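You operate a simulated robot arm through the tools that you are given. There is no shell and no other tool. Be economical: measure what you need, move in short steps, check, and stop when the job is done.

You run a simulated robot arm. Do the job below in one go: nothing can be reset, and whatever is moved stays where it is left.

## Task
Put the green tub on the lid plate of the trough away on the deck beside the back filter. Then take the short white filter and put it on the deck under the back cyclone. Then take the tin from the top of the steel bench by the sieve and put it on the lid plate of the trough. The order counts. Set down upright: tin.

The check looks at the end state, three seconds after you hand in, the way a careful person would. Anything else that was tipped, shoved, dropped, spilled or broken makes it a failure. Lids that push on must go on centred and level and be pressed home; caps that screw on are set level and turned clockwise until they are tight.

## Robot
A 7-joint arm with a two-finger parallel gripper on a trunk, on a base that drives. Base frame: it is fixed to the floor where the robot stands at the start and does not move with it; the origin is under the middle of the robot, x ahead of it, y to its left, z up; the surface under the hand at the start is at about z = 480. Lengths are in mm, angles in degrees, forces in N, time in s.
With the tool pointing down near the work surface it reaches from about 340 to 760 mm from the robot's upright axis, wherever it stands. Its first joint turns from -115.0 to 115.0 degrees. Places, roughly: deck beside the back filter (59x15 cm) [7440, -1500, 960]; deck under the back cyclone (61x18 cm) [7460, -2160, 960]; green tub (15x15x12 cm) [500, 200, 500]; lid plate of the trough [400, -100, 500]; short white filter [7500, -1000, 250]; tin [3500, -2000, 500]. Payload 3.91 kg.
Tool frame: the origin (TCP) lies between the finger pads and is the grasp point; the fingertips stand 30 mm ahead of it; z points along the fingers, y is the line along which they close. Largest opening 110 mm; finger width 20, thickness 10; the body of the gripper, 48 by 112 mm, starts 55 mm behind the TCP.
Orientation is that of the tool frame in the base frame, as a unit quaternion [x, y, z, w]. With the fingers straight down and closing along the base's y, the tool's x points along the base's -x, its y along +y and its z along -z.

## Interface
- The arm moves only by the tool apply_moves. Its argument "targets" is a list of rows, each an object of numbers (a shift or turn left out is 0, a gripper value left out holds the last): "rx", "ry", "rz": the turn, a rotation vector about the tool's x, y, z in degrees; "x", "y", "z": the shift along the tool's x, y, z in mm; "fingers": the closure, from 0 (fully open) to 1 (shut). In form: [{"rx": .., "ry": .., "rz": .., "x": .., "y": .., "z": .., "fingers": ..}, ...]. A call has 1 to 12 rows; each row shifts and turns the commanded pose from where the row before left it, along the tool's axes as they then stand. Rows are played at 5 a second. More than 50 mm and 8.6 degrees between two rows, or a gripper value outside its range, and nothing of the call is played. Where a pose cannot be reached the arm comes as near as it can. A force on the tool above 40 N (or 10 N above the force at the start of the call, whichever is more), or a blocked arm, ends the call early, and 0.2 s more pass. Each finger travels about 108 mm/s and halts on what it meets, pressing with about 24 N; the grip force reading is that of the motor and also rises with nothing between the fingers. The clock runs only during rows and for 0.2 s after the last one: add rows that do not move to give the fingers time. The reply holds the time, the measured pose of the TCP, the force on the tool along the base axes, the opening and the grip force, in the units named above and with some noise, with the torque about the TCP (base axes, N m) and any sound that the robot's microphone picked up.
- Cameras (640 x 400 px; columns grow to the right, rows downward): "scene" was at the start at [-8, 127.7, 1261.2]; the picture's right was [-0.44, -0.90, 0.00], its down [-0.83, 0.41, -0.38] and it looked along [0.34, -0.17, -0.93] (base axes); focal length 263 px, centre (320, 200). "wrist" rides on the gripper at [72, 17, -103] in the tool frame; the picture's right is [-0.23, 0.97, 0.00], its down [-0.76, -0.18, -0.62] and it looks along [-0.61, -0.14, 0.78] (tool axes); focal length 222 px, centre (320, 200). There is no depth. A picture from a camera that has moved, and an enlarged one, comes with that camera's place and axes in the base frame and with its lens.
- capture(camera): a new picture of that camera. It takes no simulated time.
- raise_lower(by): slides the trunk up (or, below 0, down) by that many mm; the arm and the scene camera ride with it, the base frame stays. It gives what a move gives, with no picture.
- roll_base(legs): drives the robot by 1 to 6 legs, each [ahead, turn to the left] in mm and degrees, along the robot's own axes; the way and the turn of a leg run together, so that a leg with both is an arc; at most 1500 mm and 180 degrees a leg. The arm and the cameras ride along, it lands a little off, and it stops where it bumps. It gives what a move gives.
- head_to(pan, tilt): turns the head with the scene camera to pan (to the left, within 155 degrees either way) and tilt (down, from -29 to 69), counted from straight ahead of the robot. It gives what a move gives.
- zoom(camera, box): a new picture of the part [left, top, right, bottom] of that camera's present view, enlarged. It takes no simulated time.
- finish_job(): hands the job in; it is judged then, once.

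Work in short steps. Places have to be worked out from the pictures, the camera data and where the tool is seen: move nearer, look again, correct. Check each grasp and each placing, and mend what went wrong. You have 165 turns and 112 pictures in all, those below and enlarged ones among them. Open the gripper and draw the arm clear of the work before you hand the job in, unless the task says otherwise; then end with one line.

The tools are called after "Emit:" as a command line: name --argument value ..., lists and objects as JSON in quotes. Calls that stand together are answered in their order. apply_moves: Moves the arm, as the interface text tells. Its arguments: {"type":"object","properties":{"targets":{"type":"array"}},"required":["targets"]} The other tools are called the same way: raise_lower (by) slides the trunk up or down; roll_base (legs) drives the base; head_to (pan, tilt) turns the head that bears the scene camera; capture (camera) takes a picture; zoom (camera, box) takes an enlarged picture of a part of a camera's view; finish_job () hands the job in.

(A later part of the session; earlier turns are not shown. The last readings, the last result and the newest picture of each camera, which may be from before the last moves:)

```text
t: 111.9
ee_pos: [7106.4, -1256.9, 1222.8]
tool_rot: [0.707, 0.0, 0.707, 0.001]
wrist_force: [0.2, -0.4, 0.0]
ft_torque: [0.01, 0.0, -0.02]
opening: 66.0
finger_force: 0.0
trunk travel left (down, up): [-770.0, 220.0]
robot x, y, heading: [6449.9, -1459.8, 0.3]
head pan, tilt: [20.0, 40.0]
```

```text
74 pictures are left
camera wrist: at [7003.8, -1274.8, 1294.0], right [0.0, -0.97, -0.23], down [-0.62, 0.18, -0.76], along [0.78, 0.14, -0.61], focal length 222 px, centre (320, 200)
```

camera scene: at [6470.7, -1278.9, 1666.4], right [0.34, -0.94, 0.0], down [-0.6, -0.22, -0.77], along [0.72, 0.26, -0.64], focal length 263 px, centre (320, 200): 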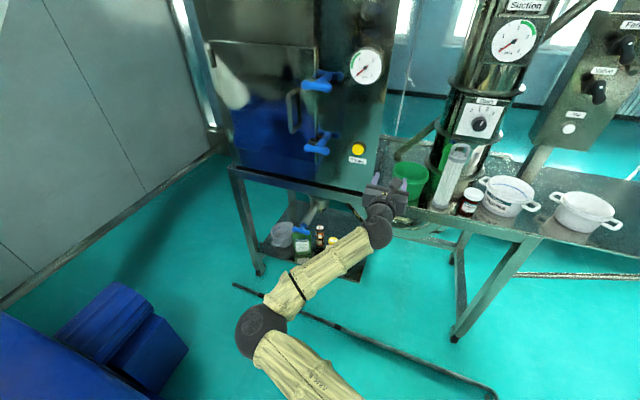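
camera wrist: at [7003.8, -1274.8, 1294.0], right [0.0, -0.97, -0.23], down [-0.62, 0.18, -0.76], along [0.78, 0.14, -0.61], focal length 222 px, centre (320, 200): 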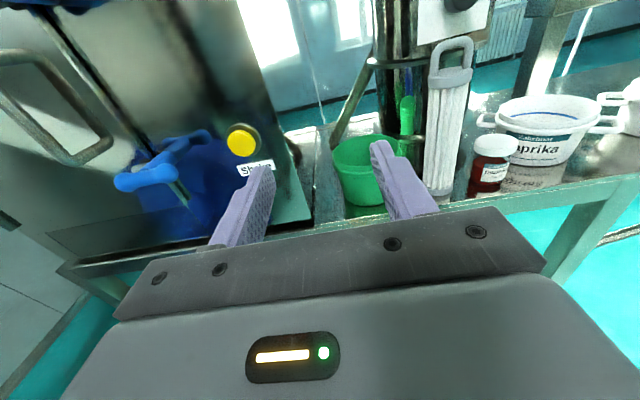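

The tub is fine. I'll lower the trunk in two steps, then shift the base left with a small dog-leg.

Emit:
raise_lower --by -400

Emit:
raise_lower --by -360

Emit:
roll_base --legs '[[-200, 0], [0, 25], [400, 0], [0, -25]]'

Emit:
head_to --pan 10 --tilt 30

Emit:
capture --camera "scene"

Emit:
capture --camera "wrist"

```text
t: 115.8
ee_pos: [7107.0, -1256.9, 822.6]
tool_rot: [0.707, 0.0, 0.707, 0.0]
wrist_force: [0.4, -0.1, 0.4]
ft_torque: [0.02, 0.01, 0.02]
opening: 65.9
finger_force: 0.1
trunk travel left (down, up): [-370.0, 620.0]
robot x, y, heading: [6452.6, -1463.4, 0.3]
head pan, tilt: [20.0, 40.0]
```

```text
t: 119.3
ee_pos: [7106.7, -1256.0, 462.6]
tool_rot: [0.707, 0.0, 0.707, 0.0]
wrist_force: [0.4, 0.1, -0.7]
ft_torque: [-0.04, 0.02, 0.02]
opening: 66.1
finger_force: 0.1
trunk travel left (down, up): [-10.0, 980.0]
robot x, y, heading: [6449.5, -1460.8, 0.2]
head pan, tilt: [20.0, 40.0]
```

```text
t: 127.0
ee_pos: [7275.0, -1095.9, 461.8]
tool_rot: [0.707, -0.003, 0.707, 0.003]
wrist_force: [-0.2, -1.1, 0.4]
ft_torque: [0.02, 0.02, -0.02]
opening: 65.8
finger_force: 0.2
trunk travel left (down, up): [-10.0, 980.0]
robot x, y, heading: [6617.0, -1294.8, -0.5]
head pan, tilt: [20.0, 40.0]
```

```text
t: 127.7
ee_pos: [7276.0, -1096.0, 462.4]
tool_rot: [0.707, -0.004, 0.707, 0.004]
wrist_force: [-0.4, 0.0, -0.6]
ft_torque: [0.01, 0.03, -0.01]
opening: 65.9
finger_force: 0.0
trunk travel left (down, up): [-10.0, 980.0]
robot x, y, heading: [6613.1, -1288.3, -0.5]
head pan, tilt: [10.0, 30.0]
```

```text
73 pictures are left
camera scene: at [6647.7, -1124.2, 921.7], right [0.16, -0.99, 0.0], down [-0.49, -0.08, -0.87], along [0.85, 0.14, -0.5], focal length 263 px, centre (320, 200)
```

scene: 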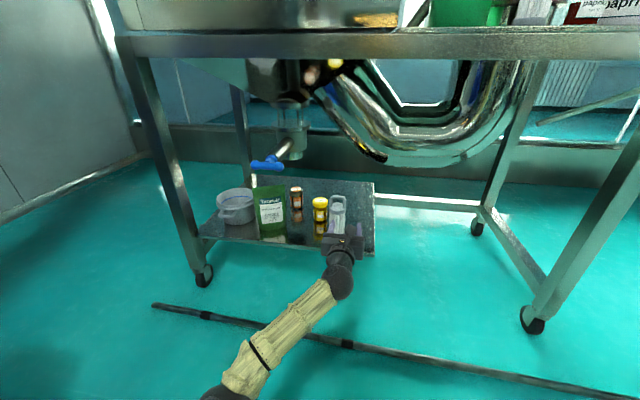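

```text
72 pictures are left
camera wrist: at [7171.0, -1112.1, 533.9], right [-0.01, -0.97, -0.23], down [-0.62, 0.18, -0.76], along [0.78, 0.13, -0.61], focal length 222 px, centre (320, 200)
```

wrist: 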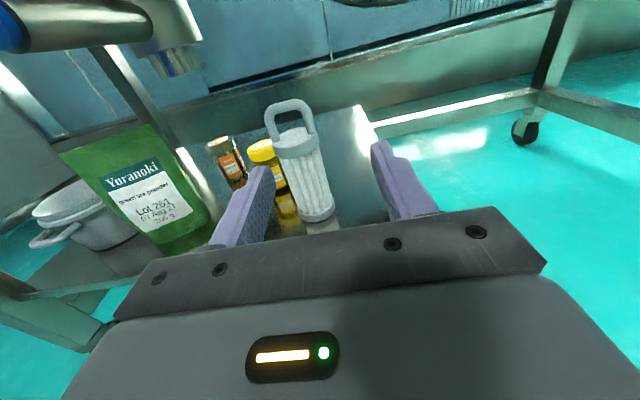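

The filter is at about [7477,-1053], its body from z≈250 to 390. I'll align laterally, lower to z≈335, set the opening to about 76, and then roll closer.

Emit:
apply_moves --targets '[{"y": -21, "x": -30, "fingers": 0.31}, {"y": -22, "x": -35}, {"x": -32}, {"x": -30}, {}]'

Emit:
roll_base --legs '[[70, 0.5]]'

Emit:
capture --camera "wrist"

Emit:
zoom --camera "scene" --box '[240, 150, 440, 275]'

```text
t: 128.7
ee_pos: [7275.7, -1039.8, 416.1]
tool_rot: [0.689, -0.069, 0.718, -0.065]
wrist_force: [-0.6, -0.1, 0.0]
ft_torque: [0.01, 0.02, -0.04]
opening: 75.8
finger_force: 0.0
trunk travel left (down, up): [-10.0, 980.0]
robot x, y, heading: [6616.7, -1292.5, -0.4]
head pan, tilt: [10.0, 30.0]
stopped in row 4: the arm was blocked; the commanded pose is now the measured one
```

```text
t: 129.8
ee_pos: [7343.6, -1034.5, 415.7]
tool_rot: [0.689, -0.066, 0.718, -0.069]
wrist_force: [0.6, 0.3, 0.9]
ft_torque: [0.01, -0.02, 0.01]
opening: 76.2
finger_force: 0.0
trunk travel left (down, up): [-10.0, 980.0]
robot x, y, heading: [6683.3, -1293.5, -0.3]
head pan, tilt: [10.0, 30.0]
```

```text
71 pictures are left
camera wrist: at [7238.4, -1066.2, 478.6], right [0.02, -0.91, -0.41], down [-0.59, 0.32, -0.74], along [0.8, 0.25, -0.54], focal length 222 px, centre (320, 200)
```

wrist: 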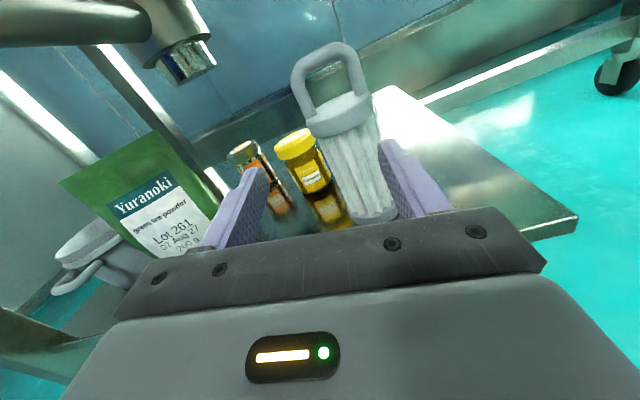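

```text
3.20 times, centred on (340, 212) of scene
camera zoom: at [6716.7, -1124.4, 921.8], right [0.17, -0.99, 0.0], down [-0.49, -0.09, -0.87], along [0.85, 0.15, -0.5], focal length 841 px, centre (256, 160)
```

zoom: 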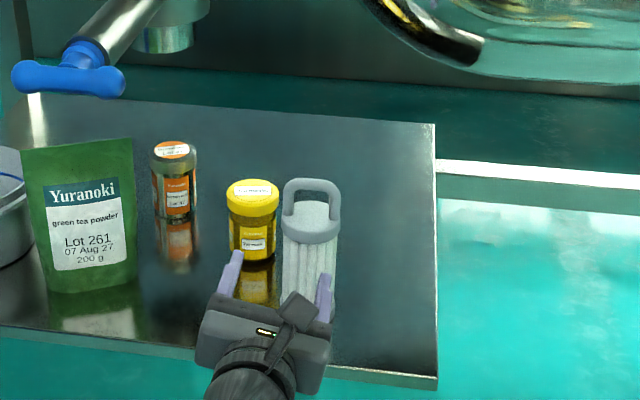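

The arm was blocked at z=416 and the hand rolled a bit. I'll look at the elbow to see why.

Emit:
head_to --pan 20 --tilt 65

Emit:
capture --camera "scene"

```text
t: 130.8
ee_pos: [7344.4, -1035.0, 416.2]
tool_rot: [0.689, -0.066, 0.718, -0.069]
wrist_force: [-0.2, 0.4, 0.0]
ft_torque: [-0.02, 0.02, 0.01]
opening: 75.9
finger_force: 0.0
trunk travel left (down, up): [-10.0, 980.0]
robot x, y, heading: [6686.7, -1292.7, -0.0]
head pan, tilt: [20.0, 65.0]
```

```text
69 pictures are left
camera scene: at [6684.7, -1119.3, 874.2], right [0.34, -0.94, 0.0], down [-0.85, -0.31, -0.42], along [0.4, 0.14, -0.91], focal length 263 px, centre (320, 200)
```

scene: 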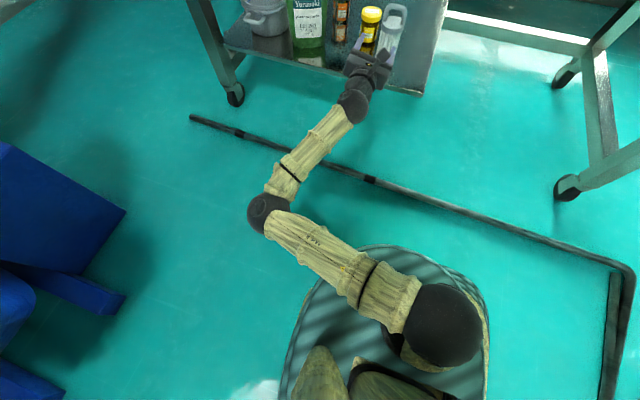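

The lower arm link is hitting the base disc. I'll back off, raise the trunk 300 (more room for the elbow), restore the orientation and lower with the arm.

Emit:
roll_base --legs '[[-120, 0]]'

Emit:
raise_lower --by 300

Emit:
apply_moves --targets '[{"rz": -5.5, "ry": -1.2}, {"rz": -5.4, "ry": -1.2}, {"x": -45}, {"x": -45}, {"x": -45}, {"x": -45}, {"x": -45}, {"x": -45}, {"x": -45}, {}]'

Emit:
capture --camera "scene"

```text
t: 132.2
ee_pos: [7222.8, -1035.2, 416.9]
tool_rot: [0.69, -0.066, 0.718, -0.068]
wrist_force: [0.3, -0.8, 0.1]
ft_torque: [-0.02, 0.02, 0.0]
opening: 75.9
finger_force: 0.1
trunk travel left (down, up): [-10.0, 980.0]
robot x, y, heading: [6566.4, -1295.0, 0.0]
head pan, tilt: [20.0, 65.0]
```

```text
t: 135.2
ee_pos: [7222.1, -1033.6, 716.0]
tool_rot: [0.689, -0.067, 0.718, -0.07]
wrist_force: [0.1, -0.1, 0.2]
ft_torque: [-0.03, 0.03, -0.05]
opening: 76.2
finger_force: 0.1
trunk travel left (down, up): [-310.0, 680.0]
robot x, y, heading: [6564.7, -1288.6, -0.1]
head pan, tilt: [20.0, 65.0]
```

```text
t: 136.2
ee_pos: [7223.7, -1018.0, 710.7]
tool_rot: [0.688, -0.075, 0.718, -0.079]
wrist_force: [-0.6, -0.2, 0.6]
ft_torque: [0.0, -0.01, -0.01]
opening: 75.9
finger_force: 0.0
trunk travel left (down, up): [-310.0, 680.0]
robot x, y, heading: [6566.5, -1291.8, -0.1]
head pan, tilt: [20.0, 65.0]
stopped in row 5: the arm was blocked; the commanded pose is now the measured one
```

```text
68 pictures are left
camera scene: at [6563.7, -1119.1, 1174.2], right [0.34, -0.94, 0.0], down [-0.85, -0.31, -0.42], along [0.4, 0.14, -0.91], focal length 263 px, centre (320, 200)
```

scene: 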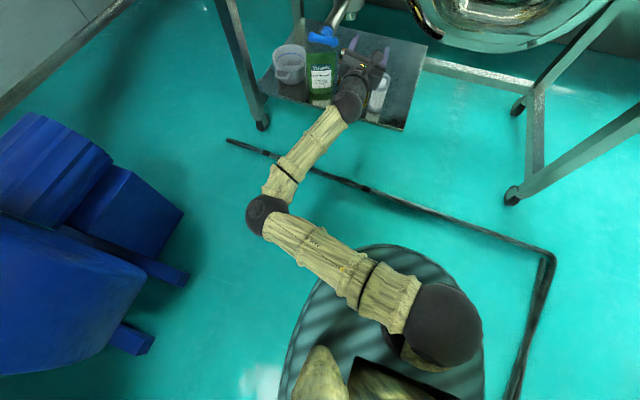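

The limit is a joint limit, not contact: a horizontal hand can't go lower in this posture. I'll raise the hand and pitch it 45° downward instead.

Emit:
apply_moves --targets '[{"x": 40}, {"x": 40}, {"x": 40}, {"rz": -6, "ry": -1.2}, {"rz": -6, "ry": -1.2}, {}]'

Emit:
apply_moves --targets '[{"ry": -7.5}, {"ry": -7.5}, {"ry": -7.5}, {"ry": -7.5}, {"ry": -7.5}, {"ry": -7.5}, {}]'

Emit:
capture --camera "scene"

```text
t: 137.6
ee_pos: [7220.6, -1044.4, 824.9]
tool_rot: [0.707, 0.001, 0.707, -0.004]
wrist_force: [0.7, -0.2, -0.5]
ft_torque: [0.02, 0.02, -0.02]
opening: 75.5
finger_force: 0.1
trunk travel left (down, up): [-310.0, 680.0]
robot x, y, heading: [6562.1, -1293.6, -0.2]
head pan, tilt: [20.0, 65.0]
```

```text
t: 139.2
ee_pos: [7222.2, -1049.3, 820.5]
tool_rot: [0.924, 0.001, 0.383, -0.003]
wrist_force: [0.7, -0.7, -0.4]
ft_torque: [0.03, 0.03, 0.05]
opening: 75.9
finger_force: 0.1
out of reach, approached as far as the arm can: row 4
trunk travel left (down, up): [-310.0, 680.0]
robot x, y, heading: [6563.6, -1292.1, -0.1]
head pan, tilt: [20.0, 65.0]
```

```text
67 pictures are left
camera scene: at [6564.4, -1120.8, 1174.5], right [0.34, -0.94, 0.0], down [-0.85, -0.31, -0.42], along [0.4, 0.15, -0.91], focal length 263 px, centre (320, 200)
```

scene: 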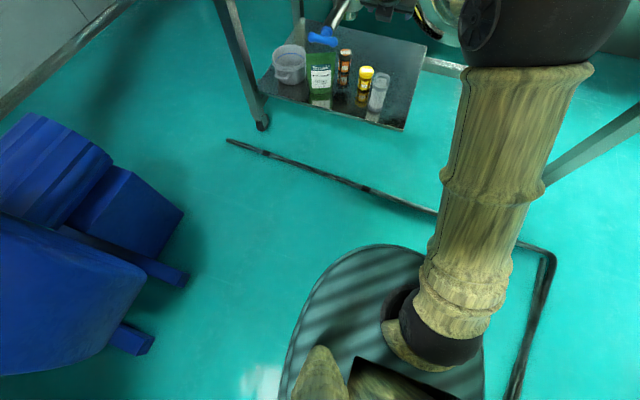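

The arm is now elbow-up with the hand pitched 45°. With this pitch, gripping the filter's handle loop (z≈400–470, at about [7487,-1052]) is the clean option. I'll lower to z≈560 and look.

Emit:
apply_moves --targets '[{"x": -30.7, "z": 30.7, "fingers": 0.2}, {"x": -30.7, "z": 30.7}, {"x": -30.7, "z": 30.7}, {"x": -30.7, "z": 30.7}, {"x": -30.7, "z": 30.7}, {"x": -30.7, "z": 30.7}, {}]'

Emit:
capture --camera "wrist"

Emit:
head_to --pan 20 --tilt 40

Emit:
capture --camera "scene"

```text
t: 140.8
ee_pos: [7220.1, -1045.1, 557.8]
tool_rot: [0.924, 0.003, 0.383, -0.004]
wrist_force: [0.2, 0.2, 0.3]
ft_torque: [-0.03, 0.0, 0.04]
opening: 88.1
finger_force: 0.0
trunk travel left (down, up): [-310.0, 680.0]
robot x, y, heading: [6564.0, -1296.0, 0.0]
head pan, tilt: [20.0, 65.0]
```

```text
66 pictures are left
camera wrist: at [7199.7, -1063.5, 682.3], right [-0.15, -0.97, -0.17], down [-0.98, 0.17, -0.1], along [0.12, 0.15, -0.98], focal length 222 px, centre (320, 200)
```

wrist: 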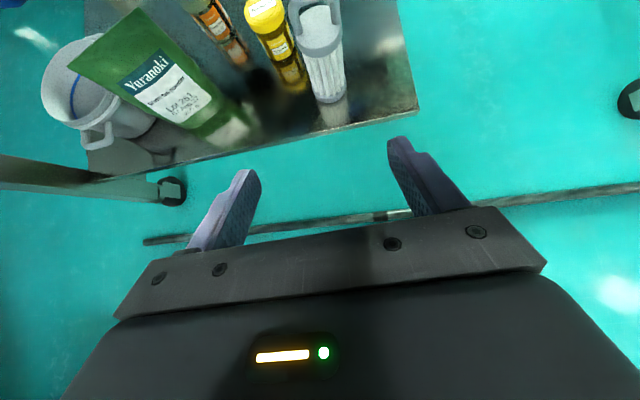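

```text
t: 141.7
ee_pos: [7220.7, -1044.2, 558.2]
tool_rot: [0.924, 0.002, 0.383, -0.004]
wrist_force: [-0.5, 0.3, 0.6]
ft_torque: [0.01, -0.01, -0.03]
opening: 87.9
finger_force: 0.0
trunk travel left (down, up): [-310.0, 680.0]
robot x, y, heading: [6565.7, -1293.5, -0.2]
head pan, tilt: [20.0, 40.0]
```

```text
65 pictures are left
camera scene: at [6586.7, -1110.9, 1206.4], right [0.34, -0.94, 0.0], down [-0.6, -0.22, -0.77], along [0.72, 0.26, -0.64], focal length 263 px, centre (320, 200)
```

scene: 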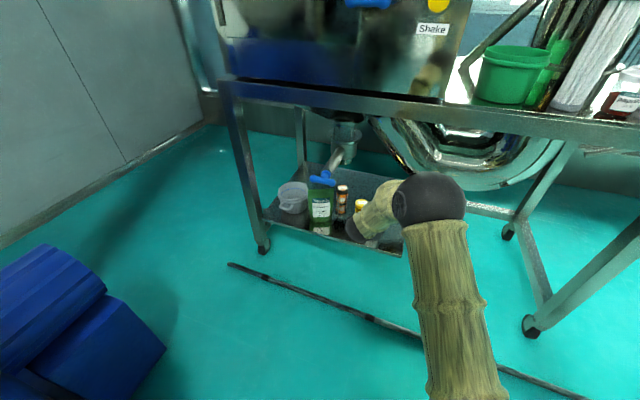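

Filter centre is at [7475,-1053], with the loop top at about 460. To keep the elbow under the deck edge I'll raise the hand 150 relative to the trunk, lower the trunk 200, and roll ahead 120.

Emit:
apply_moves --targets '[{"x": 35, "z": -35}, {"x": 35, "z": -35}, {"x": 35, "z": -35}, {}]'

Emit:
raise_lower --by -200

Emit:
roll_base --legs '[[120, 0]]'

Emit:
capture --camera "scene"

Emit:
capture --camera "wrist"

```text
t: 142.7
ee_pos: [7221.4, -1047.0, 706.8]
tool_rot: [0.924, 0.004, 0.382, -0.005]
wrist_force: [0.3, 0.0, 0.7]
ft_torque: [-0.03, -0.02, 0.02]
opening: 87.8
finger_force: 0.1
trunk travel left (down, up): [-310.0, 680.0]
robot x, y, heading: [6564.9, -1288.9, 0.2]
head pan, tilt: [20.0, 40.0]
```

```text
t: 144.9
ee_pos: [7220.1, -1047.6, 506.9]
tool_rot: [0.924, 0.003, 0.383, -0.004]
wrist_force: [0.0, -0.5, -0.3]
ft_torque: [-0.03, -0.01, 0.0]
opening: 88.2
finger_force: 0.1
trunk travel left (down, up): [-110.0, 880.0]
robot x, y, heading: [6565.1, -1293.4, -0.2]
head pan, tilt: [20.0, 40.0]
```

```text
t: 146.2
ee_pos: [7340.4, -1047.4, 507.4]
tool_rot: [0.924, 0.003, 0.382, -0.004]
wrist_force: [0.2, -0.1, -1.3]
ft_torque: [0.02, 0.0, -0.03]
opening: 87.7
finger_force: 0.0
trunk travel left (down, up): [-110.0, 880.0]
robot x, y, heading: [6687.4, -1293.0, -0.1]
head pan, tilt: [20.0, 40.0]
```

```text
64 pictures are left
camera scene: at [6707.1, -1111.1, 1006.4], right [0.34, -0.94, 0.0], down [-0.6, -0.22, -0.77], along [0.72, 0.26, -0.64], focal length 263 px, centre (320, 200)
```

scene: 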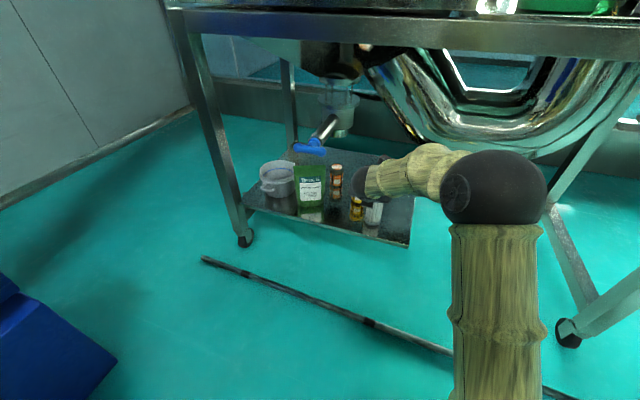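

```text
63 pictures are left
camera wrist: at [7319.0, -1066.7, 630.6], right [-0.15, -0.97, -0.17], down [-0.98, 0.17, -0.1], along [0.12, 0.15, -0.98], focal length 222 px, centre (320, 200)
```

wrist: 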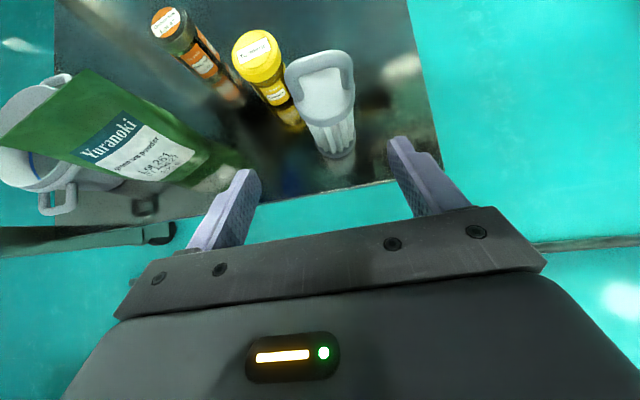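

Filter centre is at about [7468,-1055]. I'll roll 50 closer, correct y by -8, then advance along the tool axis to straddle the loop.

Emit:
roll_base --legs '[[50, 0]]'

Emit:
apply_moves --targets '[{"y": 8}, {"z": 25}, {"z": 25}, {}]'

Emit:
capture --camera "wrist"

```text
t: 147.2
ee_pos: [7390.9, -1047.0, 506.8]
tool_rot: [0.924, 0.002, 0.383, -0.004]
wrist_force: [-0.3, -0.7, -0.7]
ft_torque: [-0.02, 0.02, 0.03]
opening: 88.2
finger_force: 0.1
trunk travel left (down, up): [-110.0, 880.0]
robot x, y, heading: [6738.0, -1291.7, -0.3]
head pan, tilt: [20.0, 40.0]
```

```text
t: 148.2
ee_pos: [7426.4, -1055.0, 471.2]
tool_rot: [0.924, 0.003, 0.383, -0.004]
wrist_force: [0.2, 0.2, 0.4]
ft_torque: [0.01, -0.04, 0.0]
opening: 88.2
finger_force: 0.1
trunk travel left (down, up): [-110.0, 880.0]
robot x, y, heading: [6734.0, -1291.8, -0.3]
head pan, tilt: [20.0, 40.0]
```

```text
62 pictures are left
camera wrist: at [7404.4, -1073.4, 595.6], right [-0.15, -0.97, -0.17], down [-0.98, 0.17, -0.1], along [0.12, 0.15, -0.98], focal length 222 px, centre (320, 200)
```

wrist: 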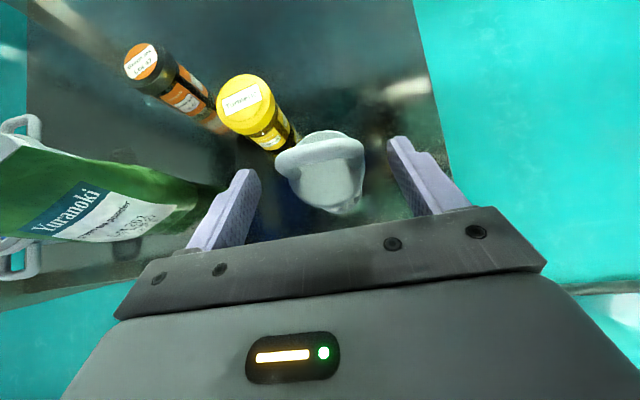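

The loop sits centred between the fingers. Advancing 56 mm and closing.

Emit:
apply_moves --targets '[{"z": 20}, {"z": 20}, {"z": 16}, {}]'

Emit:
capture --camera "wrist"

```text
t: 149.2
ee_pos: [7465.5, -1055.2, 433.2]
tool_rot: [0.924, 0.003, 0.383, -0.004]
wrist_force: [0.2, -0.3, 0.2]
ft_torque: [-0.02, 0.02, -0.01]
opening: 87.8
finger_force: 0.1
trunk travel left (down, up): [-110.0, 880.0]
robot x, y, heading: [6734.1, -1293.6, -0.3]
head pan, tilt: [20.0, 40.0]
```

```text
61 pictures are left
camera wrist: at [7444.5, -1073.4, 556.3], right [-0.15, -0.97, -0.17], down [-0.98, 0.17, -0.1], along [0.12, 0.15, -0.98], focal length 222 px, centre (320, 200)
```

wrist: 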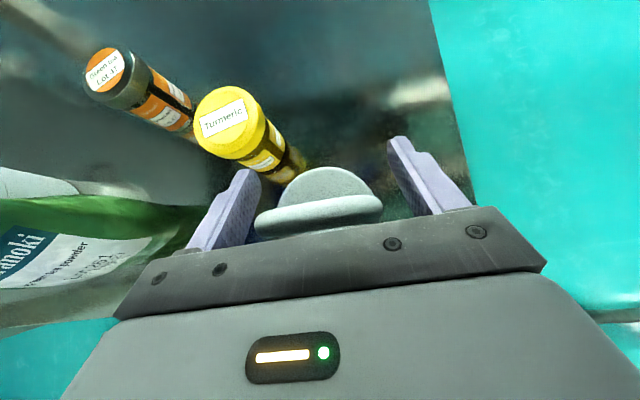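

The loop is at x≈7455, so I'll go 12 lower and 4 back, then close on it.

Emit:
apply_moves --targets '[{"x": -11.3, "z": 5.7}, {}, {"fingers": 0.4}, {"fingers": 0.6}, {"fingers": 0.8}, {"fingers": 1}, {}, {}]'

Emit:
capture --camera "wrist"

```text
t: 151.0
ee_pos: [7461.9, -1054.5, 420.1]
tool_rot: [0.924, 0.003, 0.383, -0.003]
wrist_force: [-0.1, 0.9, 0.6]
ft_torque: [-0.03, 0.02, -0.05]
opening: 60.8
finger_force: 24.0
trunk travel left (down, up): [-110.0, 880.0]
robot x, y, heading: [6736.5, -1295.6, -0.0]
head pan, tilt: [20.0, 40.0]
```

```text
60 pictures are left
camera wrist: at [7440.2, -1073.7, 544.2], right [-0.15, -0.97, -0.17], down [-0.98, 0.17, -0.1], along [0.12, 0.15, -0.98], focal length 222 px, centre (320, 200)
```

wrist: 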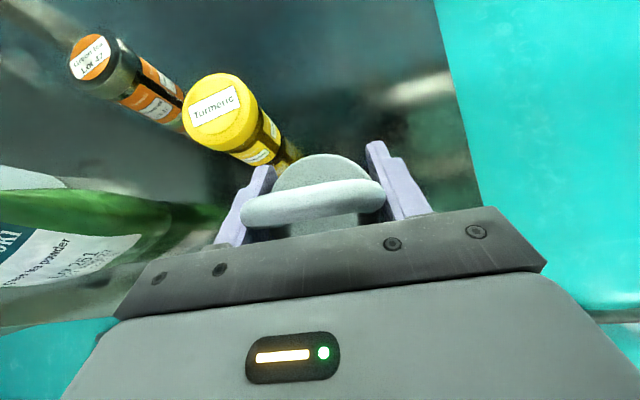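

Gripped at 61 mm. Lift 50 and check.

Emit:
apply_moves --targets '[{"x": 7, "z": -7}, {"x": 14, "z": -14}, {"x": 14, "z": -14}, {}, {}]'

Emit:
capture --camera "wrist"

Emit:
zoom --camera "scene" --box '[220, 110, 440, 250]'

```text
t: 152.2
ee_pos: [7461.7, -1054.7, 469.8]
tool_rot: [0.924, 0.003, 0.383, -0.004]
wrist_force: [-0.7, 0.3, -1.6]
ft_torque: [0.04, -0.04, -0.01]
opening: 60.9
finger_force: 23.6
trunk travel left (down, up): [-110.0, 880.0]
robot x, y, heading: [6737.7, -1291.8, -0.0]
head pan, tilt: [20.0, 40.0]
```

```text
59 pictures are left
camera wrist: at [7440.3, -1073.9, 593.4], right [-0.15, -0.97, -0.17], down [-0.98, 0.17, -0.1], along [0.12, 0.15, -0.98], focal length 222 px, centre (320, 200)
```

wrist: 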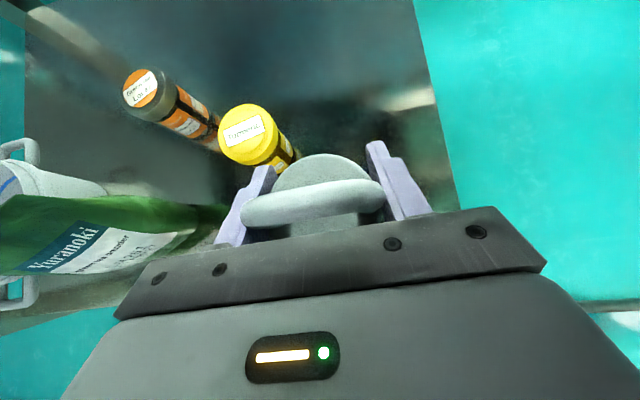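

```text
2.86 times, centred on (330, 180) of scene
camera zoom: at [6757.6, -1111.2, 1006.4], right [0.34, -0.94, 0.0], down [-0.6, -0.22, -0.77], along [0.72, 0.26, -0.64], focal length 751 px, centre (291, 257)
```

zoom: 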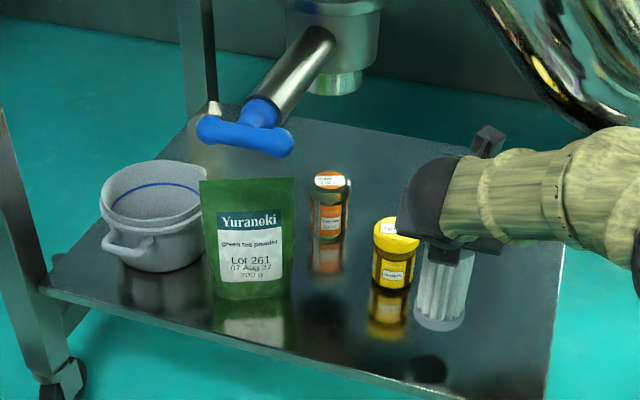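

The filter is held upright. I'll back out, raise the trunk, and look to the right.

Emit:
roll_base --legs '[[-320, 0]]'

Emit:
raise_lower --by 400

Emit:
raise_lower --by 340

Emit:
head_to --pan -60 --tilt 35

Emit:
capture --camera "scene"

```text
t: 154.6
ee_pos: [7142.7, -1053.8, 470.1]
tool_rot: [0.924, 0.004, 0.383, -0.004]
wrist_force: [0.4, -1.2, -2.3]
ft_torque: [-0.03, -0.04, 0.02]
opening: 61.2
finger_force: 23.8
trunk travel left (down, up): [-110.0, 880.0]
robot x, y, heading: [6417.8, -1292.6, 0.1]
head pan, tilt: [20.0, 40.0]
```

```text
t: 158.4
ee_pos: [7141.0, -1053.4, 868.5]
tool_rot: [0.924, 0.005, 0.383, -0.004]
wrist_force: [-0.6, 0.0, -1.0]
ft_torque: [-0.03, 0.01, 0.04]
opening: 61.0
finger_force: 24.3
trunk travel left (down, up): [-510.0, 480.0]
robot x, y, heading: [6418.5, -1292.7, -0.1]
head pan, tilt: [20.0, 40.0]
```

```text
t: 161.8
ee_pos: [7144.3, -1053.8, 1210.5]
tool_rot: [0.924, 0.004, 0.384, -0.004]
wrist_force: [0.2, 0.7, -2.3]
ft_torque: [0.02, -0.02, 0.0]
opening: 60.7
finger_force: 24.2
trunk travel left (down, up): [-850.0, 140.0]
robot x, y, heading: [6417.9, -1292.3, -0.2]
head pan, tilt: [20.0, 40.0]
```

```text
t: 163.3
ee_pos: [7141.9, -1053.3, 1209.8]
tool_rot: [0.924, 0.004, 0.383, -0.004]
wrist_force: [0.2, 0.4, -2.6]
ft_torque: [0.0, 0.0, 0.0]
opening: 61.1
finger_force: 24.1
trunk travel left (down, up): [-850.0, 140.0]
robot x, y, heading: [6421.3, -1288.2, -0.0]
head pan, tilt: [-60.0, 35.0]
```

```text
57 pictures are left
camera scene: at [6403.2, -1216.1, 1754.0], right [-0.87, -0.5, 0.0], down [-0.29, 0.5, -0.82], along [0.41, -0.71, -0.57], focal length 263 px, centre (320, 200)
```

scene: 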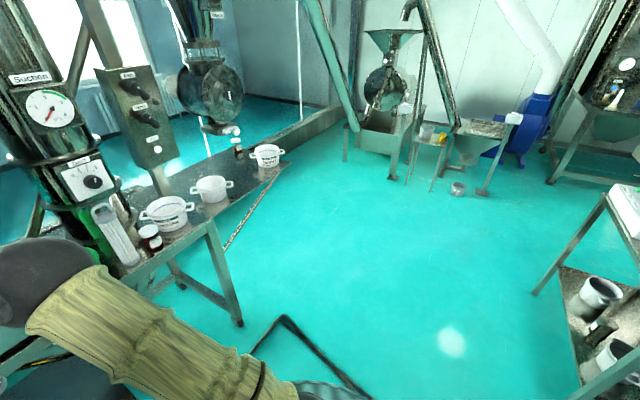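

The area is clear. I'll drive to face the cyclone deck at y≈-2400.

Emit:
roll_base --legs '[[-150, 0], [0, -90], [1110, 0], [0, 90]]'

Emit:
head_to --pan 5 --tilt 35

Emit:
capture --camera "scene"

Emit:
capture --camera "wrist"

```text
t: 182.1
ee_pos: [7007.2, -2138.8, 1210.0]
tool_rot: [0.924, 0.018, 0.382, -0.01]
wrist_force: [1.1, 0.9, -2.0]
ft_torque: [-0.01, -0.02, 0.01]
opening: 61.1
finger_force: 23.6
trunk travel left (down, up): [-850.0, 140.0]
robot x, y, heading: [6290.1, -2402.6, 1.9]
head pan, tilt: [-60.0, 35.0]
```

```text
t: 183.4
ee_pos: [7006.4, -2139.3, 1210.8]
tool_rot: [0.924, 0.019, 0.383, -0.01]
wrist_force: [0.5, 0.3, -1.8]
ft_torque: [0.04, -0.03, 0.02]
opening: 61.0
finger_force: 24.1
trunk travel left (down, up): [-850.0, 140.0]
robot x, y, heading: [6287.9, -2401.0, 1.8]
head pan, tilt: [5.0, 35.0]
```

```text
56 pictures are left
camera scene: at [6313.5, -2240.0, 1754.0], right [0.12, -0.99, 0.0], down [-0.57, -0.07, -0.82], along [0.81, 0.1, -0.57], focal length 263 px, centre (320, 200)
```

scene: 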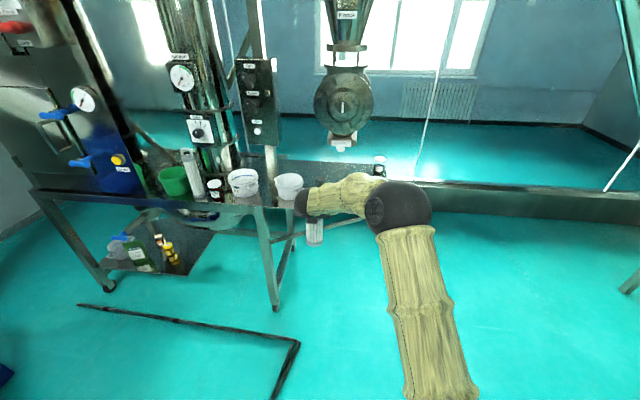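

```text
55 pictures are left
camera wrist: at [6986.0, -2158.8, 1333.2], right [-0.12, -0.98, -0.17], down [-0.99, 0.14, -0.1], along [0.12, 0.15, -0.98], focal length 222 px, centre (320, 200)
```

wrist: 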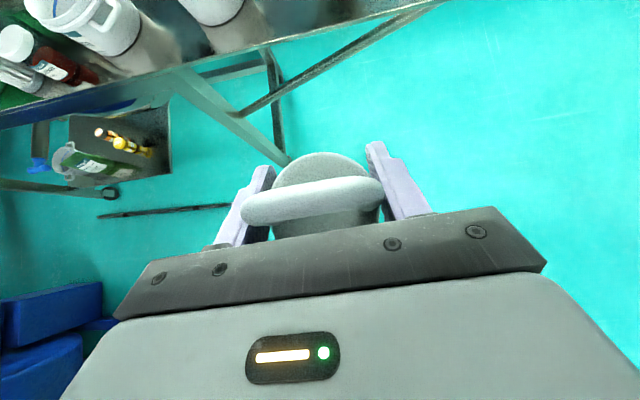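

The deck front is at x≈7348, and there is free space between cups around y≈-2150. Driving 300 ahead while squaring the heading, then looking.

Emit:
roll_base --legs '[[300, -1.8]]'

Emit:
capture --camera "wrist"

Emit:
zoom --camera "scene" --box '[200, 60, 460, 240]'

```text
t: 185.8
ee_pos: [7316.5, -2157.1, 1209.1]
tool_rot: [0.924, 0.005, 0.381, -0.005]
wrist_force: [0.6, -0.3, -1.7]
ft_torque: [-0.03, -0.01, 0.0]
opening: 61.3
finger_force: 24.1
trunk travel left (down, up): [-850.0, 140.0]
robot x, y, heading: [6591.8, -2394.1, -0.1]
head pan, tilt: [5.0, 35.0]
```

```text
54 pictures are left
camera wrist: at [7295.3, -2175.0, 1332.8], right [-0.15, -0.97, -0.16], down [-0.98, 0.17, -0.1], along [0.12, 0.15, -0.98], focal length 222 px, centre (320, 200)
```

wrist: 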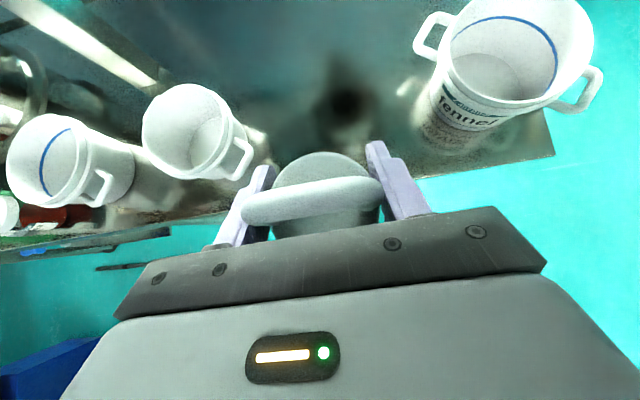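

```text
2.22 times, centred on (330, 150) of scene
camera zoom: at [6620.8, -2235.8, 1753.9], right [0.09, -1.0, 0.0], down [-0.57, -0.05, -0.82], along [0.82, 0.07, -0.57], focal length 584 px, centre (298, 311)
```

zoom: 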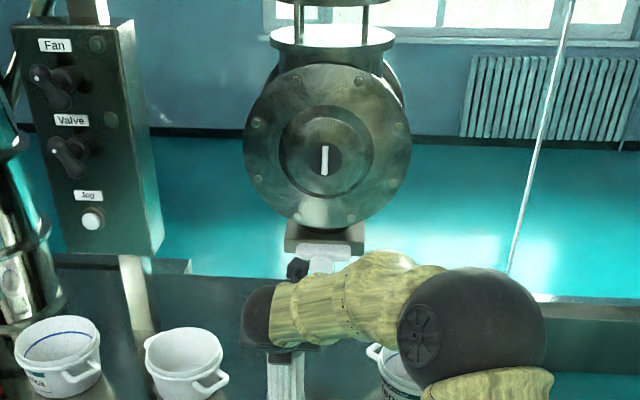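

There is clear space at y≈-2157 between cups. Advancing 138 mm, then lowering.

Emit:
roll_base --legs '[[138, 0]]'

Emit:
apply_moves --targets '[{"x": -14, "z": 14}, {"x": -14, "z": 14}, {"x": -14, "z": 14}, {}]'

Emit:
capture --camera "wrist"

Emit:
zoom --camera "scene" --box '[180, 60, 480, 260]'

```text
t: 187.2
ee_pos: [7456.6, -2156.4, 1210.6]
tool_rot: [0.924, 0.005, 0.382, -0.005]
wrist_force: [0.8, 0.3, -1.4]
ft_torque: [-0.01, -0.02, 0.01]
opening: 61.0
finger_force: 23.6
trunk travel left (down, up): [-850.0, 140.0]
robot x, y, heading: [6729.4, -2398.3, -0.0]
head pan, tilt: [5.0, 35.0]
```

```text
t: 188.2
ee_pos: [7453.2, -2157.5, 1151.0]
tool_rot: [0.924, 0.004, 0.383, -0.004]
wrist_force: [-0.4, 0.3, -0.8]
ft_torque: [-0.01, 0.0, -0.01]
opening: 61.0
finger_force: 24.0
trunk travel left (down, up): [-850.0, 140.0]
robot x, y, heading: [6727.9, -2397.1, -0.1]
head pan, tilt: [5.0, 35.0]
```

```text
52 pictures are left
camera wrist: at [7432.5, -2175.3, 1273.6], right [-0.15, -0.97, -0.16], down [-0.98, 0.17, -0.1], along [0.12, 0.15, -0.98], focal length 222 px, centre (320, 200)
```

wrist: 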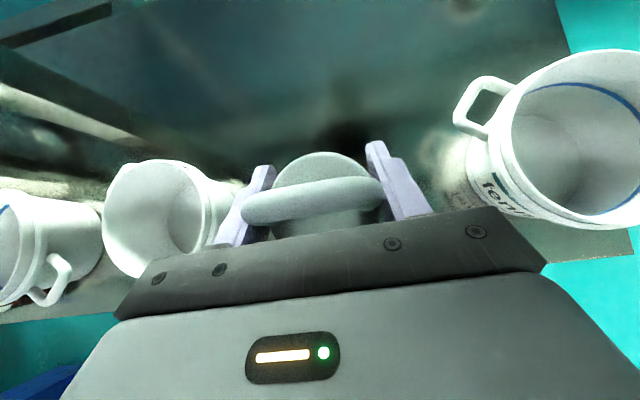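

```text
2.00 times, centred on (330, 160) of scene
camera zoom: at [6758.0, -2235.8, 1754.0], right [0.09, -1.0, 0.0], down [-0.57, -0.05, -0.82], along [0.82, 0.07, -0.57], focal length 526 px, centre (300, 280)
```

zoom: 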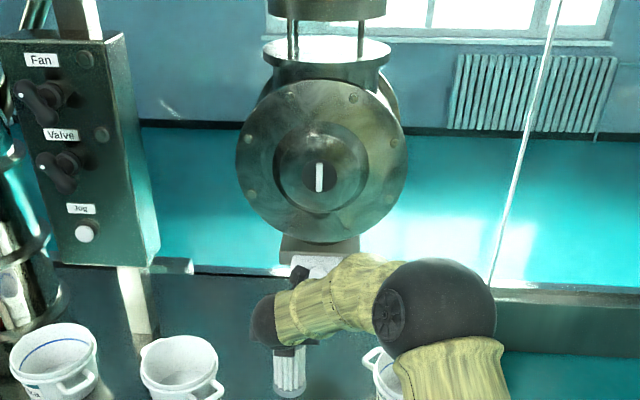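

Clear on both sides. Lowering gently to contact (expected near z≈1131).

Emit:
apply_moves --targets '[{"x": -5, "z": 5}, {"x": -4, "z": 4}, {}]'

Emit:
apply_moves --targets '[{"x": -2.1, "z": 2.1}, {"x": -1.4, "z": 1.4}, {}]'

Emit:
apply_moves --targets '[{"x": -1.4, "z": 1.4}, {"x": -1.4, "z": 1.4}, {}]'

```text
t: 189.0
ee_pos: [7454.4, -2157.4, 1136.7]
tool_rot: [0.924, 0.004, 0.382, -0.005]
wrist_force: [0.5, 0.0, -1.1]
ft_torque: [0.0, -0.01, -0.02]
opening: 61.1
finger_force: 24.5
trunk travel left (down, up): [-850.0, 140.0]
robot x, y, heading: [6726.5, -2394.2, 0.0]
head pan, tilt: [5.0, 35.0]
```

```text
t: 189.8
ee_pos: [7454.1, -2156.2, 1133.2]
tool_rot: [0.924, 0.005, 0.382, -0.004]
wrist_force: [0.3, 0.2, -1.5]
ft_torque: [0.01, 0.01, -0.03]
opening: 61.1
finger_force: 23.9
trunk travel left (down, up): [-850.0, 140.0]
robot x, y, heading: [6728.7, -2395.3, -0.0]
head pan, tilt: [5.0, 35.0]
```

```text
t: 190.6
ee_pos: [7455.9, -2155.8, 1128.1]
tool_rot: [0.924, 0.004, 0.383, -0.005]
wrist_force: [0.0, -0.2, -1.4]
ft_torque: [0.03, -0.02, -0.02]
opening: 61.3
finger_force: 24.1
trunk travel left (down, up): [-850.0, 140.0]
robot x, y, heading: [6727.6, -2394.9, -0.0]
head pan, tilt: [5.0, 35.0]
```

No contact yet, so I continue in small steps.

Emit:
apply_moves --targets '[{"x": -1.4, "z": 1.4}, {"x": -1.4, "z": 1.4}, {}]'

Emit:
apply_moves --targets '[{"x": -1.4, "z": 1.4}, {"x": -1.4, "z": 1.4}, {}]'

```text
t: 191.4
ee_pos: [7454.9, -2157.6, 1125.6]
tool_rot: [0.924, 0.004, 0.383, -0.003]
wrist_force: [-0.7, 0.2, -2.5]
ft_torque: [0.0, -0.02, -0.01]
opening: 61.0
finger_force: 23.8
trunk travel left (down, up): [-850.0, 140.0]
robot x, y, heading: [6728.9, -2399.1, 0.1]
head pan, tilt: [5.0, 35.0]
```

```text
t: 192.2
ee_pos: [7454.9, -2156.0, 1120.3]
tool_rot: [0.924, 0.004, 0.382, -0.004]
wrist_force: [0.4, -0.5, -1.6]
ft_torque: [0.0, -0.03, -0.01]
opening: 61.1
finger_force: 23.6
trunk travel left (down, up): [-850.0, 140.0]
robot x, y, heading: [6733.2, -2396.9, 0.2]
head pan, tilt: [5.0, 35.0]
```

Emit:
zoom --camera "scene" --box '[250, 180, 410, 280]'

Emit:
apply_moves --targets '[{"x": -1.4, "z": 1.4}, {"x": -1.4, "z": 1.4}, {}]'

```text
4.00 times, centred on (330, 230) of scene
camera zoom: at [6758.4, -2235.7, 1754.0], right [0.09, -1.0, 0.0], down [-0.57, -0.05, -0.82], along [0.82, 0.07, -0.57], focal length 1052 px, centre (280, 80)
```

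zoom: 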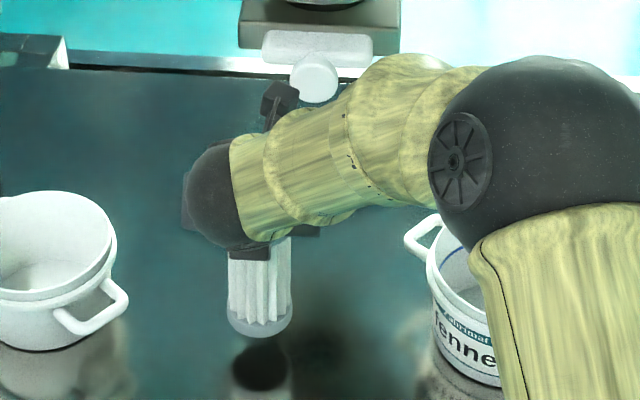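

```text
t: 193.0
ee_pos: [7454.1, -2156.8, 1116.7]
tool_rot: [0.924, 0.004, 0.383, -0.004]
wrist_force: [-0.6, -0.4, -1.5]
ft_torque: [0.01, 0.0, -0.04]
opening: 60.9
finger_force: 24.0
trunk travel left (down, up): [-850.0, 140.0]
robot x, y, heading: [6726.7, -2396.8, 0.1]
head pan, tilt: [5.0, 35.0]
```

From the reflection the base is still about 22 mm above the deck. Continuing.

Emit:
apply_moves --targets '[{"x": -4, "z": 4}, {"x": -4, "z": 4}, {}]'

Emit:
apply_moves --targets '[{"x": -2.1, "z": 2.1}, {"x": -1.4, "z": 1.4}, {}]'

Emit:
apply_moves --targets '[{"x": -1.4, "z": 1.4}, {"x": -1.4, "z": 1.4}, {}]'

Emit:
zoom --camera "scene" --box '[250, 180, 410, 280]'

```text
t: 193.8
ee_pos: [7454.0, -2156.7, 1105.6]
tool_rot: [0.924, 0.004, 0.383, -0.004]
wrist_force: [-0.1, 0.1, -1.7]
ft_torque: [-0.03, -0.01, -0.03]
opening: 60.9
finger_force: 24.4
trunk travel left (down, up): [-850.0, 140.0]
robot x, y, heading: [6731.4, -2397.5, 0.3]
head pan, tilt: [5.0, 35.0]
```

```text
t: 194.6
ee_pos: [7454.6, -2157.2, 1100.2]
tool_rot: [0.924, 0.004, 0.382, -0.004]
wrist_force: [-0.4, 0.0, -1.5]
ft_torque: [-0.03, -0.01, -0.04]
opening: 61.1
finger_force: 24.2
trunk travel left (down, up): [-850.0, 140.0]
robot x, y, heading: [6729.4, -2394.2, -0.4]
head pan, tilt: [5.0, 35.0]
```

```text
t: 195.4
ee_pos: [7455.0, -2154.6, 1096.7]
tool_rot: [0.924, 0.003, 0.382, -0.004]
wrist_force: [1.2, 0.1, -2.6]
ft_torque: [0.0, -0.01, 0.01]
opening: 60.9
finger_force: 23.9
trunk travel left (down, up): [-850.0, 140.0]
robot x, y, heading: [6730.6, -2397.8, -0.2]
head pan, tilt: [5.0, 35.0]
```

```text
4.00 times, centred on (330, 230) of scene
camera zoom: at [6758.4, -2235.7, 1754.0], right [0.09, -1.0, 0.0], down [-0.57, -0.05, -0.82], along [0.82, 0.07, -0.57], focal length 1052 px, centre (280, 80)
```

zoom: 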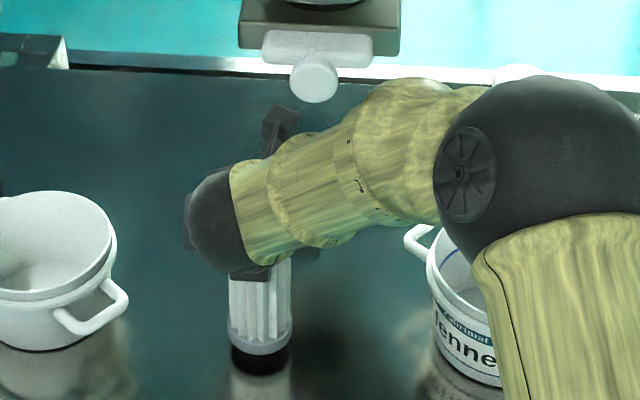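

About 8–10 mm remain. Continuing.

Emit:
apply_moves --targets '[{"x": -2.1, "z": 2.1}, {"x": -1.4, "z": 1.4}, {}]'

Emit:
apply_moves --targets '[{"x": -1.4, "z": 1.4}, {"x": -1.1, "z": 1.1}, {}]'

Emit:
apply_moves --targets '[{"x": -0.8, "z": 0.8}, {"x": -0.8, "z": 0.8}, {}]'

```text
t: 196.2
ee_pos: [7453.7, -2157.0, 1091.4]
tool_rot: [0.924, 0.004, 0.383, -0.004]
wrist_force: [0.0, -0.6, -2.0]
ft_torque: [0.03, 0.0, -0.02]
opening: 61.2
finger_force: 24.0
trunk travel left (down, up): [-850.0, 140.0]
robot x, y, heading: [6725.7, -2398.7, 0.1]
head pan, tilt: [5.0, 35.0]
```

```text
t: 197.0
ee_pos: [7455.0, -2156.5, 1087.9]
tool_rot: [0.924, 0.004, 0.383, -0.005]
wrist_force: [-1.2, 0.5, -1.5]
ft_torque: [0.01, -0.02, 0.01]
opening: 61.1
finger_force: 24.1
trunk travel left (down, up): [-850.0, 140.0]
robot x, y, heading: [6726.3, -2395.2, -0.1]
head pan, tilt: [5.0, 35.0]
```

```text
t: 197.8
ee_pos: [7455.5, -2156.1, 1085.0]
tool_rot: [0.924, 0.005, 0.383, -0.005]
wrist_force: [-1.0, 0.6, -2.5]
ft_torque: [0.0, -0.05, -0.02]
opening: 61.1
finger_force: 24.6
trunk travel left (down, up): [-850.0, 140.0]
robot x, y, heading: [6729.0, -2395.7, -0.0]
head pan, tilt: [5.0, 35.0]
```

Emit:
zoom --camera "scene" --box '[280, 220, 360, 280]'

Emit:
apply_moves --targets '[{"x": -1.1, "z": 1.1}, {"x": -1.1, "z": 1.1}, {}]'

```text
6.67 times, centred on (320, 250) of scene
camera zoom: at [6758.4, -2235.7, 1754.0], right [0.09, -1.0, 0.0], down [-0.57, -0.05, -0.82], along [0.82, 0.07, -0.57], focal length 1753 px, centre (320, -133)
```

zoom: 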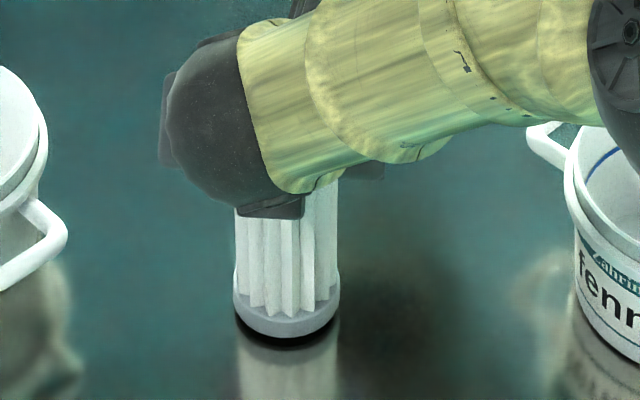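

```text
t: 198.6
ee_pos: [7454.3, -2156.0, 1082.1]
tool_rot: [0.924, 0.004, 0.382, -0.005]
wrist_force: [-1.2, 0.2, -2.3]
ft_torque: [0.0, -0.05, 0.02]
opening: 61.0
finger_force: 24.4
trunk travel left (down, up): [-850.0, 140.0]
robot x, y, heading: [6730.1, -2402.4, 0.0]
head pan, tilt: [5.0, 35.0]
```

Nearly down, only a millimetre or two left.

Emit:
apply_moves --targets '[{"x": -0.8, "z": 0.8}, {"x": -0.8, "z": 0.8}, {}]'

Emit:
apply_moves --targets '[{"x": -0.8, "z": 0.8}, {"x": -0.8, "z": 0.8}, {}]'

```text
t: 199.4
ee_pos: [7454.4, -2155.4, 1082.1]
tool_rot: [0.924, 0.003, 0.383, -0.003]
wrist_force: [0.6, 0.5, 4.6]
ft_torque: [0.0, 0.15, 0.01]
opening: 61.3
finger_force: 23.8
trunk travel left (down, up): [-850.0, 140.0]
robot x, y, heading: [6730.7, -2396.2, 0.3]
head pan, tilt: [5.0, 35.0]
```

```text
t: 200.2
ee_pos: [7453.8, -2155.8, 1081.4]
tool_rot: [0.923, 0.004, 0.385, -0.004]
wrist_force: [2.5, 2.9, 19.3]
ft_torque: [-0.07, 0.26, -0.03]
opening: 61.0
finger_force: 24.4
trunk travel left (down, up): [-850.0, 140.0]
robot x, y, heading: [6730.3, -2396.0, 0.1]
head pan, tilt: [5.0, 35.0]
```

Contact made. Release gently to a 90 mm opening and retreat along the tool axis.

Emit:
apply_moves --targets '[{"x": 0.7, "z": -0.7}, {"fingers": 0.4}, {"fingers": 0.3}, {"fingers": 0.18}, {}, {}]'

Emit:
capture --camera "wrist"

```text
t: 201.6
ee_pos: [7455.0, -2155.9, 1079.7]
tool_rot: [0.924, 0.004, 0.382, -0.004]
wrist_force: [0.9, -0.5, -0.7]
ft_torque: [-0.01, 0.0, -0.01]
opening: 90.0
finger_force: 0.2
trunk travel left (down, up): [-850.0, 140.0]
robot x, y, heading: [6732.2, -2394.9, -0.0]
head pan, tilt: [5.0, 35.0]
```

```text
47 pictures are left
camera wrist: at [7433.3, -2175.1, 1202.8], right [-0.15, -0.97, -0.17], down [-0.98, 0.17, -0.1], along [0.12, 0.15, -0.98], focal length 222 px, centre (320, 200)
```

wrist: 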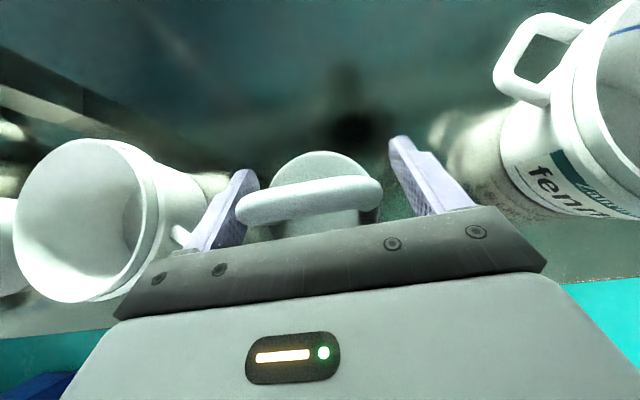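

Released. Retreating along the tool axis.

Emit:
apply_moves --targets '[{"z": -15}, {"z": -25}, {"z": -40}, {"z": -40}, {"z": -40}, {}]'

Emit:
capture --camera "wrist"

```text
t: 203.0
ee_pos: [7342.6, -2156.6, 1192.2]
tool_rot: [0.924, 0.004, 0.381, -0.005]
wrist_force: [0.7, 0.4, 0.0]
ft_torque: [-0.02, 0.02, 0.02]
opening: 90.0
finger_force: 0.1
trunk travel left (down, up): [-850.0, 140.0]
robot x, y, heading: [6730.3, -2395.8, 0.2]
head pan, tilt: [5.0, 35.0]
```

```text
46 pictures are left
camera wrist: at [7321.4, -2175.9, 1315.6], right [-0.15, -0.97, -0.16], down [-0.98, 0.17, -0.1], along [0.12, 0.15, -0.98], focal length 222 px, centre (320, 200)
```

wrist: 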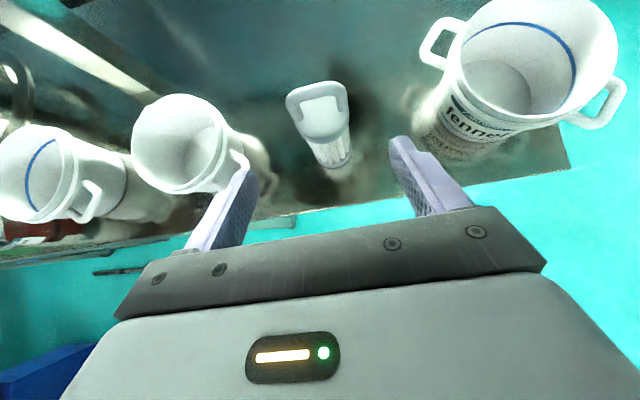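

The filter stands upright in place. Next the tin: driving back through the corridor toward the sieve bench.

Emit:
roll_base --legs '[[-300, 0], [0, 128.9], [1500, 0], [140, 0], [0, 51.1], [1200, 0]]'

Emit:
head_to --pan 0 --tilt 30

Emit:
capture --camera "scene"

```text
t: 232.6
ee_pos: [3572.5, -1351.5, 1193.6]
tool_rot: [-0.004, 0.924, -0.005, -0.383]
wrist_force: [-0.8, -0.1, -0.5]
ft_torque: [-0.03, -0.01, 0.0]
opening: 90.3
finger_force: 0.1
trunk travel left (down, up): [-850.0, 140.0]
robot x, y, heading: [4180.9, -1113.9, 180.2]
head pan, tilt: [5.0, 35.0]
```

```text
t: 233.3
ee_pos: [3571.4, -1352.6, 1193.1]
tool_rot: [-0.004, 0.923, -0.005, -0.384]
wrist_force: [-0.3, 0.8, 0.0]
ft_torque: [-0.01, -0.02, -0.02]
opening: 90.4
finger_force: 0.1
trunk travel left (down, up): [-850.0, 140.0]
robot x, y, heading: [4181.2, -1115.4, 179.9]
head pan, tilt: [0.0, 30.0]
```

```text
45 pictures are left
camera scene: at [4154.0, -1267.2, 1761.7], right [0.0, 1.0, 0.0], down [0.5, 0.0, -0.87], along [-0.87, 0.0, -0.5], focal length 263 px, centre (320, 200)
```

scene: 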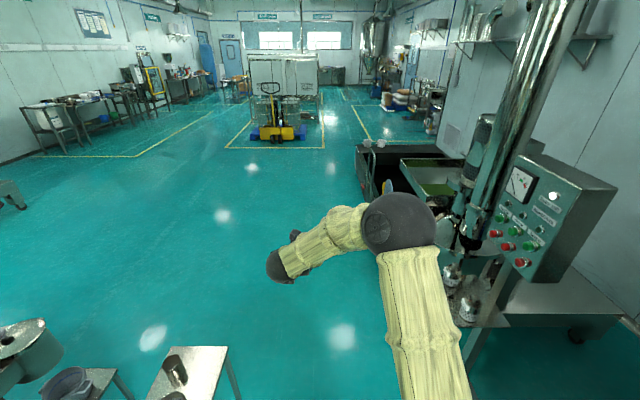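

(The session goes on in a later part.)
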